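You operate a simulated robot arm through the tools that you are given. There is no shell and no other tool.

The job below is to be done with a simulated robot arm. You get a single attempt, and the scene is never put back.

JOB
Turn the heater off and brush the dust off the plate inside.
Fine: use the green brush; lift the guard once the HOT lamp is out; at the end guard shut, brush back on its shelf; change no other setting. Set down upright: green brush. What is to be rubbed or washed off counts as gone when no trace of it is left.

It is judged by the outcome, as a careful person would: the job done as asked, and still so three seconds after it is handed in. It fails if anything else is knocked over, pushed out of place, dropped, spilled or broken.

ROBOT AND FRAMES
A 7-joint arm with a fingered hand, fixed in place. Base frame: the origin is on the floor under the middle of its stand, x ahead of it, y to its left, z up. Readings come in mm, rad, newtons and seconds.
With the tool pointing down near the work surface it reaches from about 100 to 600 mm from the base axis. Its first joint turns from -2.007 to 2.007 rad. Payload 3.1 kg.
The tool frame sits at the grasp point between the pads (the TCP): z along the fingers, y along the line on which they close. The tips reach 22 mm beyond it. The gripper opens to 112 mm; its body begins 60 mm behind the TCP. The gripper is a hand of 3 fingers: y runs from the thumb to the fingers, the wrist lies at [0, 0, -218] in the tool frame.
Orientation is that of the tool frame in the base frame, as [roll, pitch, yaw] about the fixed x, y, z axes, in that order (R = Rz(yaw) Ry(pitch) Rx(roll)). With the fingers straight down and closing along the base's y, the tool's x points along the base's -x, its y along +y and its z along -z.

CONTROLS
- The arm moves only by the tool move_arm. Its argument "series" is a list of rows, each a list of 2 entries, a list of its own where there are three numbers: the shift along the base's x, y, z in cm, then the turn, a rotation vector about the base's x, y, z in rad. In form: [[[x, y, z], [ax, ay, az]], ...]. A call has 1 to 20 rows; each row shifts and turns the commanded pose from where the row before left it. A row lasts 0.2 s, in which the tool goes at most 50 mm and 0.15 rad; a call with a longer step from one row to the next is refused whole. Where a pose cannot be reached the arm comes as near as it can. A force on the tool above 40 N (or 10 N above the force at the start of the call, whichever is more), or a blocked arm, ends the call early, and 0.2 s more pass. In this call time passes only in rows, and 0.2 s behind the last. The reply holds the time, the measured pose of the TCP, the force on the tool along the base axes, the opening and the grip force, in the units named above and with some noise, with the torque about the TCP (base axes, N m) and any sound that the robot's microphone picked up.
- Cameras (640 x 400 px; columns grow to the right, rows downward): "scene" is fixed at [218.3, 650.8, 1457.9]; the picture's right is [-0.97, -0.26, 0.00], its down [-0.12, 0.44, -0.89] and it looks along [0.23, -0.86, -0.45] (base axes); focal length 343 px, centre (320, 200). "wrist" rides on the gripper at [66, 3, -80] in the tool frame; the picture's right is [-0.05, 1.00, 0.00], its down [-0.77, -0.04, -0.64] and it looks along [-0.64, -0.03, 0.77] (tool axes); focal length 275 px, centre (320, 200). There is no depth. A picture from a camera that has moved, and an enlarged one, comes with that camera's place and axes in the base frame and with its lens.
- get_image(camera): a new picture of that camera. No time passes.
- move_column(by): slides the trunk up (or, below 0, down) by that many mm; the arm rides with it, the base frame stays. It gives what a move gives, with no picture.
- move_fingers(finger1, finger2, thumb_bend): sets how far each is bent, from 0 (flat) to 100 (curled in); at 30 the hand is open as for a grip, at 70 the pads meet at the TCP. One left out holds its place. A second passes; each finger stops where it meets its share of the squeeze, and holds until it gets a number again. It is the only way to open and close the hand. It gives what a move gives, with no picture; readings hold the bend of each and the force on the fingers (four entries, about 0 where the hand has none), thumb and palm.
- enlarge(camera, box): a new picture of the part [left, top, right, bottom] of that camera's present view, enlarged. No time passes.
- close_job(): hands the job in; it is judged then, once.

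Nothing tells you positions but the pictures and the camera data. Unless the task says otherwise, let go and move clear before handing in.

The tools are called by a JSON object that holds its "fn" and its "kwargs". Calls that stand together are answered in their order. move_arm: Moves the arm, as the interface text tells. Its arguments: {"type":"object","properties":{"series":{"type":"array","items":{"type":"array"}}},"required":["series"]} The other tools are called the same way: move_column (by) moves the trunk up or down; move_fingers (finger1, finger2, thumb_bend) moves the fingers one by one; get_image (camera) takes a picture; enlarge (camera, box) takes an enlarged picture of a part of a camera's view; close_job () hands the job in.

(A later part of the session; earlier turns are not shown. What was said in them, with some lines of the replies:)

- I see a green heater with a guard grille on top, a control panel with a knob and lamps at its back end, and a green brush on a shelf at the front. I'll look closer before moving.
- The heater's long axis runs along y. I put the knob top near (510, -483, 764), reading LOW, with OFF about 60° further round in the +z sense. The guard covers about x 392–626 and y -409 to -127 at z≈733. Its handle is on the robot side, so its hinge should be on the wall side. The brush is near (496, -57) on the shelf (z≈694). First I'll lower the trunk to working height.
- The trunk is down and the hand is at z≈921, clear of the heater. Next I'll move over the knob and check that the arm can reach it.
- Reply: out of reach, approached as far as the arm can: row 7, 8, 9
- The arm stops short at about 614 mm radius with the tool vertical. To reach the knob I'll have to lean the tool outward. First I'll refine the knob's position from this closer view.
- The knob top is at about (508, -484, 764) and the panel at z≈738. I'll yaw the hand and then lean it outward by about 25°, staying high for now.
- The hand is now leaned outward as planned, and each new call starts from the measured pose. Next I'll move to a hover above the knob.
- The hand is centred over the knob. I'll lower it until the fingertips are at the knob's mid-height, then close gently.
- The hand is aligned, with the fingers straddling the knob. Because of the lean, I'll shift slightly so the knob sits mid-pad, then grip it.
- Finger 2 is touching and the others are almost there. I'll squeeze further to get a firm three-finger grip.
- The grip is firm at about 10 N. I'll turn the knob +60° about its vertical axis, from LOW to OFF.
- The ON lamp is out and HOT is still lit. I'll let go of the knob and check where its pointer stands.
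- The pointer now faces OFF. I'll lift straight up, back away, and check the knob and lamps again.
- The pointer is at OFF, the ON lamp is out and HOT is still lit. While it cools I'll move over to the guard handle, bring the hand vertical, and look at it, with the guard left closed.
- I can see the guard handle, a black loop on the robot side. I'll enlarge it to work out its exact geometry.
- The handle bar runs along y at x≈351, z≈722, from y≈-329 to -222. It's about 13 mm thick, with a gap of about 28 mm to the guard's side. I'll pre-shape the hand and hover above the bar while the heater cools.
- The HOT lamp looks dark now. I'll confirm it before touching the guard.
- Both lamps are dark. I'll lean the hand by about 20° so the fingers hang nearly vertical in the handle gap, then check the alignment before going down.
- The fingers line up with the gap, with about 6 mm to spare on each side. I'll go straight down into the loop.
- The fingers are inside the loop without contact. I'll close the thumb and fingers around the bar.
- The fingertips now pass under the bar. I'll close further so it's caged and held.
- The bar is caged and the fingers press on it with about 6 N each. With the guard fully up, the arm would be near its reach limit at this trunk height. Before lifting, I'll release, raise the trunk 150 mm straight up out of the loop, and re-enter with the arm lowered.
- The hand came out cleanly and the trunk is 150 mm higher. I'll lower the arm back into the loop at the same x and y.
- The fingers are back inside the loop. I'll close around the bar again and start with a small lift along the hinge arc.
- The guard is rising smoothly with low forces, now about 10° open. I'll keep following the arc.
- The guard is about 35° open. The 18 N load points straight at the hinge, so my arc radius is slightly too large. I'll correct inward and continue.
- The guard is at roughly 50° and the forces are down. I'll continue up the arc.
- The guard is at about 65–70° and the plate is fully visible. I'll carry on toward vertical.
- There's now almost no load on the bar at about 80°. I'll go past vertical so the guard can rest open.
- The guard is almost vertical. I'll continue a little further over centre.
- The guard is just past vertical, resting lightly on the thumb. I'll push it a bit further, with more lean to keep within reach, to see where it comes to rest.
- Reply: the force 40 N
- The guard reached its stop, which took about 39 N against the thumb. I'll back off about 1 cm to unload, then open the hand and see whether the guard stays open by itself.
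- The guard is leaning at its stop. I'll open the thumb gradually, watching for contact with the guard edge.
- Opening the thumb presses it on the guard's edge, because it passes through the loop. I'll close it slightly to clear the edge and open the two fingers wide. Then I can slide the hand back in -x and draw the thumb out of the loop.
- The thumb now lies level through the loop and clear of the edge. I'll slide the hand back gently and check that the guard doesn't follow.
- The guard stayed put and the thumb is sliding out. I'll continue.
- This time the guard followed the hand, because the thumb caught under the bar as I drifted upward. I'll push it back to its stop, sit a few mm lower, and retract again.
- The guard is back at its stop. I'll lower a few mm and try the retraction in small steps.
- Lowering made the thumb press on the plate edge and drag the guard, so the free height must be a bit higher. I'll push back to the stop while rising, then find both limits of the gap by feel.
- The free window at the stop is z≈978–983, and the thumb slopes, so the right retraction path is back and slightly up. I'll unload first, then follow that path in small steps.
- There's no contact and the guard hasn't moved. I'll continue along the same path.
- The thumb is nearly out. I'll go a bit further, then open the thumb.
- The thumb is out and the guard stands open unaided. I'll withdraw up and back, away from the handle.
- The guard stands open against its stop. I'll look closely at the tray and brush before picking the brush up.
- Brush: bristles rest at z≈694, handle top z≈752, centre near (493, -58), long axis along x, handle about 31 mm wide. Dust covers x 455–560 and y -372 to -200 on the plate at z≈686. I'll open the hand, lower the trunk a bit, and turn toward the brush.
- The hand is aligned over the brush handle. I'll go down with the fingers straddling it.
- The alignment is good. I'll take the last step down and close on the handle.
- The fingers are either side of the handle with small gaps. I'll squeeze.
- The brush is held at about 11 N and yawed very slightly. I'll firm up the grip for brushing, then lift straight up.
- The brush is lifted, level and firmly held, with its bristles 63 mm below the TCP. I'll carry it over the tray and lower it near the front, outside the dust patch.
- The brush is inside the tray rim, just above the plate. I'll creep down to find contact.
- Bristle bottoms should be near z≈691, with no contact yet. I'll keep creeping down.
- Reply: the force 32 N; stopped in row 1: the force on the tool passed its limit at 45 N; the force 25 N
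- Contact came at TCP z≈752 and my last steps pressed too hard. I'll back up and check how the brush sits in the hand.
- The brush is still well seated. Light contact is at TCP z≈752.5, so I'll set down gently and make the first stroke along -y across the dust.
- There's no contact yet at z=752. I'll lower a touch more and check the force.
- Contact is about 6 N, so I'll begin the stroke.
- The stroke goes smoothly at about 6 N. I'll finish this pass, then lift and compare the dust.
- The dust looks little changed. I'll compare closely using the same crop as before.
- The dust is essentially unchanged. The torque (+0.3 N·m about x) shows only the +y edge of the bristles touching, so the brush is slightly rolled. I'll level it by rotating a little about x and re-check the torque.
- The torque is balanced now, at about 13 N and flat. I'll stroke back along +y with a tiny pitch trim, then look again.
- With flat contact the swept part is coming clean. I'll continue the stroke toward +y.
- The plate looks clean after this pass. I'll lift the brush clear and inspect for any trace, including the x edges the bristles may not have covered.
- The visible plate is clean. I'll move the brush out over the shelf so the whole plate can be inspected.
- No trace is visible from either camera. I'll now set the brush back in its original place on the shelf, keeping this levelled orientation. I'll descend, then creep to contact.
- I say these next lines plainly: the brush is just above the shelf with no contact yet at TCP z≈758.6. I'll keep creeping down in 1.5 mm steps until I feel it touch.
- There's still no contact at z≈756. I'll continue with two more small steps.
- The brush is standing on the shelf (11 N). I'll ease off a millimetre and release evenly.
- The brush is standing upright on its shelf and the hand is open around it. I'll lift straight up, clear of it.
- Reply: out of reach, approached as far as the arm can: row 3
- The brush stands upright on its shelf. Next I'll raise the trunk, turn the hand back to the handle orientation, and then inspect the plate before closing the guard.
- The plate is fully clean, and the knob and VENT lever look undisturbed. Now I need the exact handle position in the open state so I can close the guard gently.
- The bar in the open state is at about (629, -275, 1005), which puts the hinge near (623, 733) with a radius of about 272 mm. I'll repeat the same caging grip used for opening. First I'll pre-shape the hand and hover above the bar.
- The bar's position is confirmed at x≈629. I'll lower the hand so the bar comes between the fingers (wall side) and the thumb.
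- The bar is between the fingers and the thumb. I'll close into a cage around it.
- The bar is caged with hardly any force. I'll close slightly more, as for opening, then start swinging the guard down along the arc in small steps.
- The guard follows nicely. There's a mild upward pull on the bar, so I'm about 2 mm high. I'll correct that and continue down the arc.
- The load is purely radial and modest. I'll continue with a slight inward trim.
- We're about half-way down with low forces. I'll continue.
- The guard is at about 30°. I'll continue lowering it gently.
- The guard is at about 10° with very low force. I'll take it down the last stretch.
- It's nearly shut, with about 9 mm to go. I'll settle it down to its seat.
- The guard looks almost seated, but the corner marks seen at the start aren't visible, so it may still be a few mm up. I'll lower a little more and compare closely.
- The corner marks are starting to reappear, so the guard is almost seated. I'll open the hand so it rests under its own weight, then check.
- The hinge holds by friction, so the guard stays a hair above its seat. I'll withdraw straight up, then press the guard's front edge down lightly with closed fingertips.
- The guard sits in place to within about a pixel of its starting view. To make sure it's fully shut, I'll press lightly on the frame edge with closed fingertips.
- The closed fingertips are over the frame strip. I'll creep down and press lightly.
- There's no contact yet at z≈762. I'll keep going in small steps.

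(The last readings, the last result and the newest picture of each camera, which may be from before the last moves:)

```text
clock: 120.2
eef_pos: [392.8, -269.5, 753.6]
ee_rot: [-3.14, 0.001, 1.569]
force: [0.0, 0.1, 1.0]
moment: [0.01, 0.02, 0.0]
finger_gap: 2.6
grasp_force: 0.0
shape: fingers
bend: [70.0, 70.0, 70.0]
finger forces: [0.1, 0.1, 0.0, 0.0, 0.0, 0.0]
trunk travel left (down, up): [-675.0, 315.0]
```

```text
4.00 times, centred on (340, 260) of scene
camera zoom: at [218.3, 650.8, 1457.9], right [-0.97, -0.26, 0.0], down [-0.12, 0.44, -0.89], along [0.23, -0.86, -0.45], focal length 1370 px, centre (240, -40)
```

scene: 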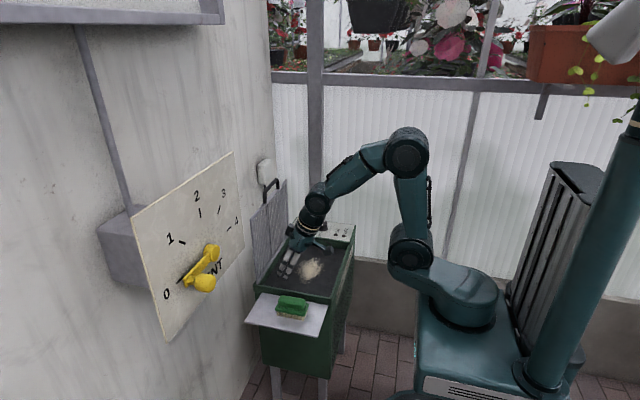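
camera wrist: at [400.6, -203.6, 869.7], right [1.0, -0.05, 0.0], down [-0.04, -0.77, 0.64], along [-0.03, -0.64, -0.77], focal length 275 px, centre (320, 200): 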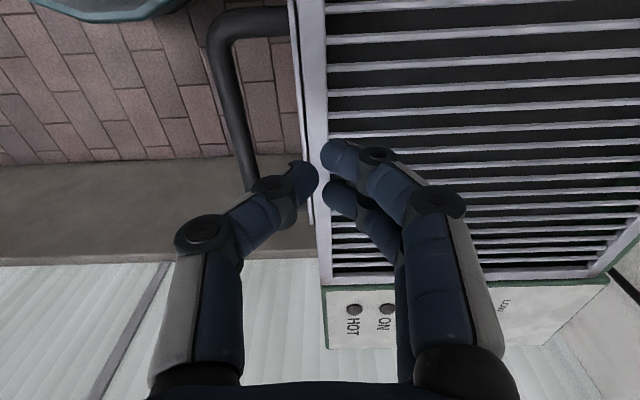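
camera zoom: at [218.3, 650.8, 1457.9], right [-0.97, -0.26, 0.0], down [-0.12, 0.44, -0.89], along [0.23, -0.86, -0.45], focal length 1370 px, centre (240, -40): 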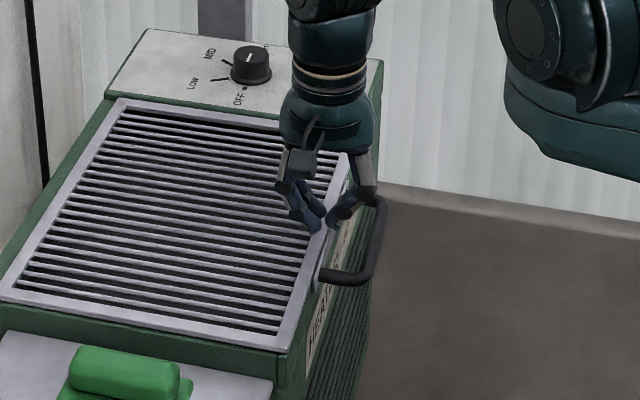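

Still hardly any force. I'll continue in 2 mm steps until the seat is felt.

{"fn": "move_arm", "kwargs": {"series": [[[0, 0, -0.2], [0, 0, 0]], [[0, 0, 0], [0, 0, 0]]]}}

{"fn": "move_arm", "kwargs": {"series": [[[0, 0, -0.2], [0, 0, 0]], [[0, 0, 0], [0, 0, 0]]]}}

{"fn": "enlarge", "kwargs": {"camera": "scene", "box": [290, 210, 390, 310]}}

```text
clock: 120.8
eef_pos: [392.7, -268.8, 752.9]
ee_rot: [-3.14, 0.002, 1.569]
force: [0.2, 0.4, 0.9]
moment: [-0.01, -0.01, 0.01]
finger_gap: 2.6
grasp_force: 0.1
shape: fingers
bend: [70.0, 70.0, 70.0]
finger forces: [0.1, 0.0, 0.0, 0.1, 0.0, 0.0]
trunk travel left (down, up): [-675.0, 315.0]
```

```text
clock: 121.4
eef_pos: [392.9, -269.7, 750.0]
ee_rot: [-3.139, 0.001, 1.568]
force: [0.6, 0.5, 1.7]
moment: [0.01, -0.03, -0.05]
finger_gap: 2.6
grasp_force: 0.8
shape: fingers
bend: [70.0, 70.0, 70.0]
finger forces: [0.9, 0.6, 0.0, 0.1, 0.1, 0.0]
trunk travel left (down, up): [-675.0, 315.0]
```

```text
4.00 times, centred on (340, 260) of scene
camera zoom: at [218.3, 650.8, 1457.9], right [-0.97, -0.26, 0.0], down [-0.12, 0.44, -0.89], along [0.23, -0.86, -0.45], focal length 1370 px, centre (240, -40)
```

zoom: 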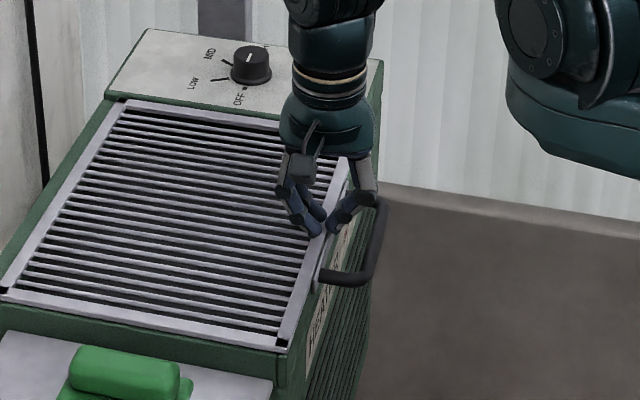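

The black corner marks are back just as at the start, so the guard is seating. I'll take one more light press to confirm firm contact.

{"fn": "move_arm", "kwargs": {"series": [[[0, 0, -0.15], [0, 0, 0]], [[0, 0, 0], [0, 0, 0]]]}}

{"fn": "move_arm", "kwargs": {"series": [[[0, 0, -0.1], [0, 0, 0]], [[0, 0, 0], [0, 0, 0]]]}}

{"fn": "enlarge", "kwargs": {"camera": "scene", "box": [290, 210, 390, 310]}}

```text
clock: 122.0
eef_pos: [394.3, -270.9, 748.9]
ee_rot: [-3.142, 0.004, 1.569]
force: [3.3, -0.6, 10.4]
moment: [0.0, -0.1, -0.05]
finger_gap: 1.7
grasp_force: 5.3
shape: fingers
bend: [71.0, 71.0, 70.0]
finger forces: [5.6, 5.1, 0.0, 0.0, 0.0, 0.0]
trunk travel left (down, up): [-675.0, 315.0]
```

```text
clock: 122.6
eef_pos: [393.3, -269.6, 749.1]
ee_rot: [3.141, 0.005, 1.568]
force: [5.6, -0.9, 17.9]
moment: [0.01, -0.26, -0.01]
finger_gap: 2.1
grasp_force: 8.7
shape: fingers
bend: [71.0, 71.0, 70.0]
finger forces: [9.4, 8.8, 0.0, 0.0, 0.4, 0.0]
trunk travel left (down, up): [-675.0, 315.0]
```

```text
4.00 times, centred on (340, 260) of scene
camera zoom: at [218.3, 650.8, 1457.9], right [-0.97, -0.26, 0.0], down [-0.12, 0.44, -0.89], along [0.23, -0.86, -0.45], focal length 1370 px, centre (240, -40)
```

zoom: 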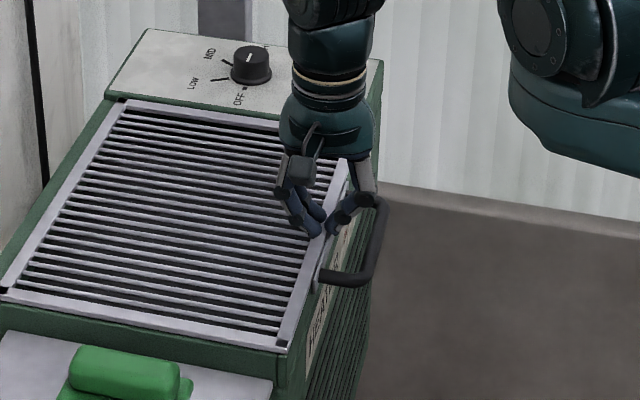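

The guard is firmly on its seat. I'll lift the hand clear and check everything one last time.

{"fn": "move_arm", "kwargs": {"series": [[[0, 0, 0.5], [0, 0, 0]], [[0, 0, 1.5], [0, 0, 0]], [[0, 0, 3.0], [0, 0, 0]], [[0, 0, 4.0], [0, 0, 0]], [[-1.5, 0, 4.0], [0, 0, 0]], [[-2.5, 0, 3.5], [0, 0, 0]], [[-2.5, 0, 3.0], [0, 0, 0]]]}}

{"fn": "enlarge", "kwargs": {"camera": "scene", "box": [240, 200, 370, 340]}}

{"fn": "get_image", "kwargs": {"camera": "scene"}}

{"fn": "enlarge", "kwargs": {"camera": "scene", "box": [290, 210, 360, 255]}}

{"fn": "get_image", "kwargs": {"camera": "wrist"}}

```text
clock: 124.2
eef_pos: [325.8, -268.5, 940.6]
ee_rot: [-3.139, 0.001, 1.57]
force: [-0.3, -0.4, -0.4]
moment: [-0.01, -0.01, 0.0]
finger_gap: 2.4
grasp_force: 0.1
shape: fingers
bend: [70.0, 70.0, 70.0]
finger forces: [0.1, 0.0, 0.1, 0.0, 0.1, 0.1]
trunk travel left (down, up): [-675.0, 315.0]
```

```text
2.86 times, centred on (305, 270) of scene
camera zoom: at [218.3, 650.8, 1457.9], right [-0.97, -0.26, 0.0], down [-0.12, 0.44, -0.89], along [0.23, -0.86, -0.45], focal length 979 px, centre (363, 0)
```

zoom: 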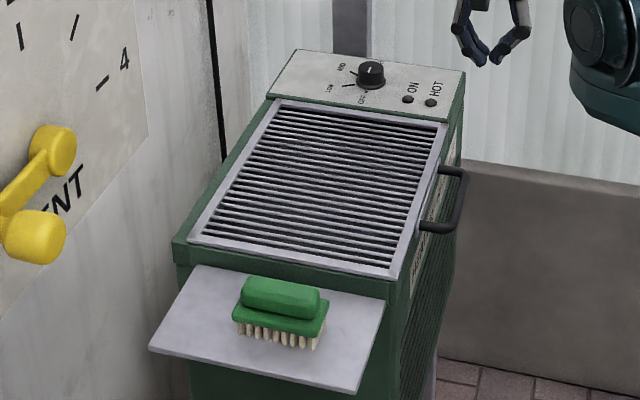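

```text
taken
```

scene: 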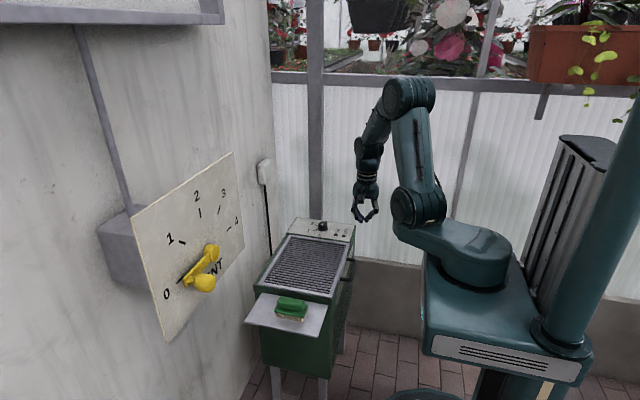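

```text
8.89 times, centred on (325, 232) of scene
camera zoom: at [218.3, 650.8, 1457.9], right [-0.97, -0.26, 0.0], down [-0.12, 0.44, -0.89], along [0.23, -0.86, -0.45], focal length 3046 px, centre (276, -89)
```

zoom: 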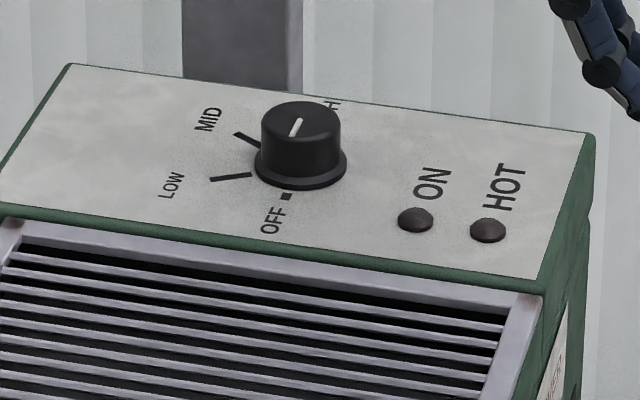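

```text
taken
camera wrist: at [329.3, -202.0, 1020.4], right [1.0, -0.05, 0.0], down [-0.04, -0.77, 0.64], along [-0.03, -0.64, -0.77], focal length 275 px, centre (320, 200)
```

wrist: 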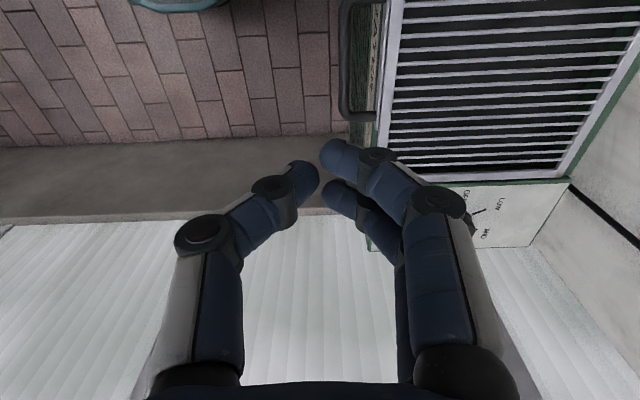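

The knob is at OFF, both lamps are out, the brush is upright on its shelf, and the guard is down. I'll check closely how well the guard is seated compared with the start.

{"fn": "enlarge", "kwargs": {"camera": "scene", "box": [310, 240, 380, 320]}}

{"fn": "enlarge", "kwargs": {"camera": "scene", "box": [316, 280, 346, 310]}}

{"fn": "enlarge", "kwargs": {"camera": "wrist", "box": [330, 0, 420, 180]}}

```text
5.00 times, centred on (345, 280) of scene
camera zoom: at [218.3, 650.8, 1457.9], right [-0.97, -0.26, 0.0], down [-0.12, 0.44, -0.89], along [0.23, -0.86, -0.45], focal length 1713 px, centre (195, -200)
```

zoom: 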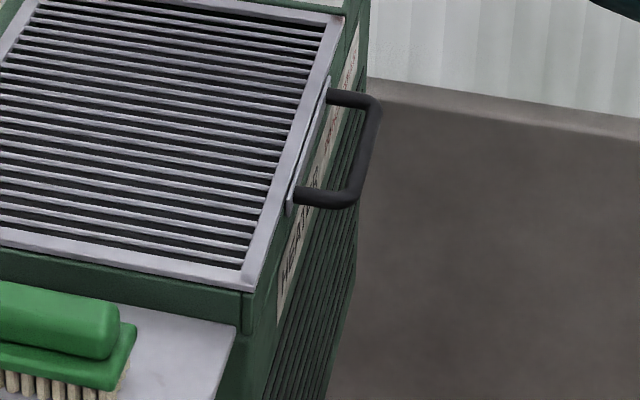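

```text
13.33 times, centred on (331, 295) of scene
camera zoom: at [218.3, 650.8, 1457.9], right [-0.97, -0.26, 0.0], down [-0.12, 0.44, -0.89], along [0.23, -0.86, -0.45], focal length 4568 px, centre (173, -1067)
```

zoom: 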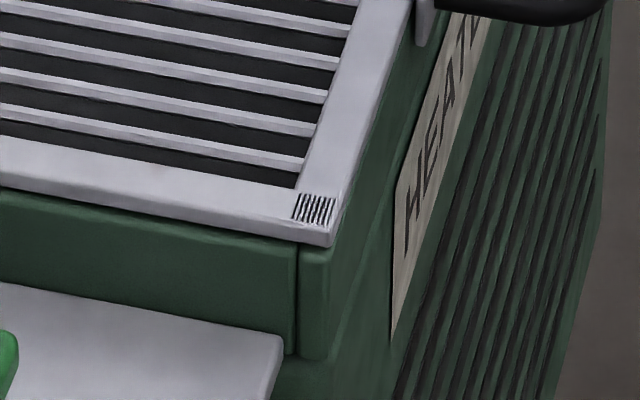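

```text
2.22 times, centred on (375, 90) of wrist
camera zoom: at [329.3, -202.0, 1020.4], right [1.0, -0.05, 0.0], down [-0.04, -0.77, 0.64], along [-0.03, -0.64, -0.77], focal length 612 px, centre (198, 444)
```

zoom: 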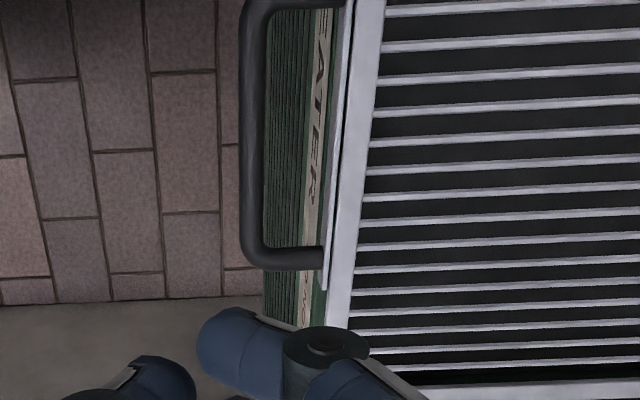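

Everything matches the request:
- The knob is at OFF, and the ON and HOT lamps are both dark.
- No dust was left on the plate when I last looked, just before closing the guard.
- The guard is shut flush; the corner marks I'd been watching are just a rendering pattern where the frame bars overlap.
- The green brush is upright on its shelf, and the VENT lever is unchanged.

The hand is clear, so I'm handing the job in.

{"fn": "close_job", "kwargs": {}}

```text
The job is handed in.
```

The heater is off, the plate is brushed clean and the guard is shut. I've handed the job in, but no verdict has come back yet.

- **Heater:** the knob is at OFF, and both the ON and HOT lamps are out. I lifted the guard only after HOT went dark.
- **Plate:** the first stroke did nothing because the brush was slightly tilted. After I levelled it, one pass cleared the dust, and neither camera showed any trace before I closed the guard.
- **Guard:** it sits flush on the rim. The hinge holds by friction and left it slightly raised, so I pressed the front edge down to seat it.
- **Brush:** the green brush is upright on its shelf, a few millimetres from where it started and turned very slightly.
- **Other settings:** the VENT lever looks unchanged, and nothing else was knocked or moved.

Two contacts were harder than I intended: about 45 N pressing the brush on the plate, and about 39 N when the guard reached its open stop. I saw no damage from either.
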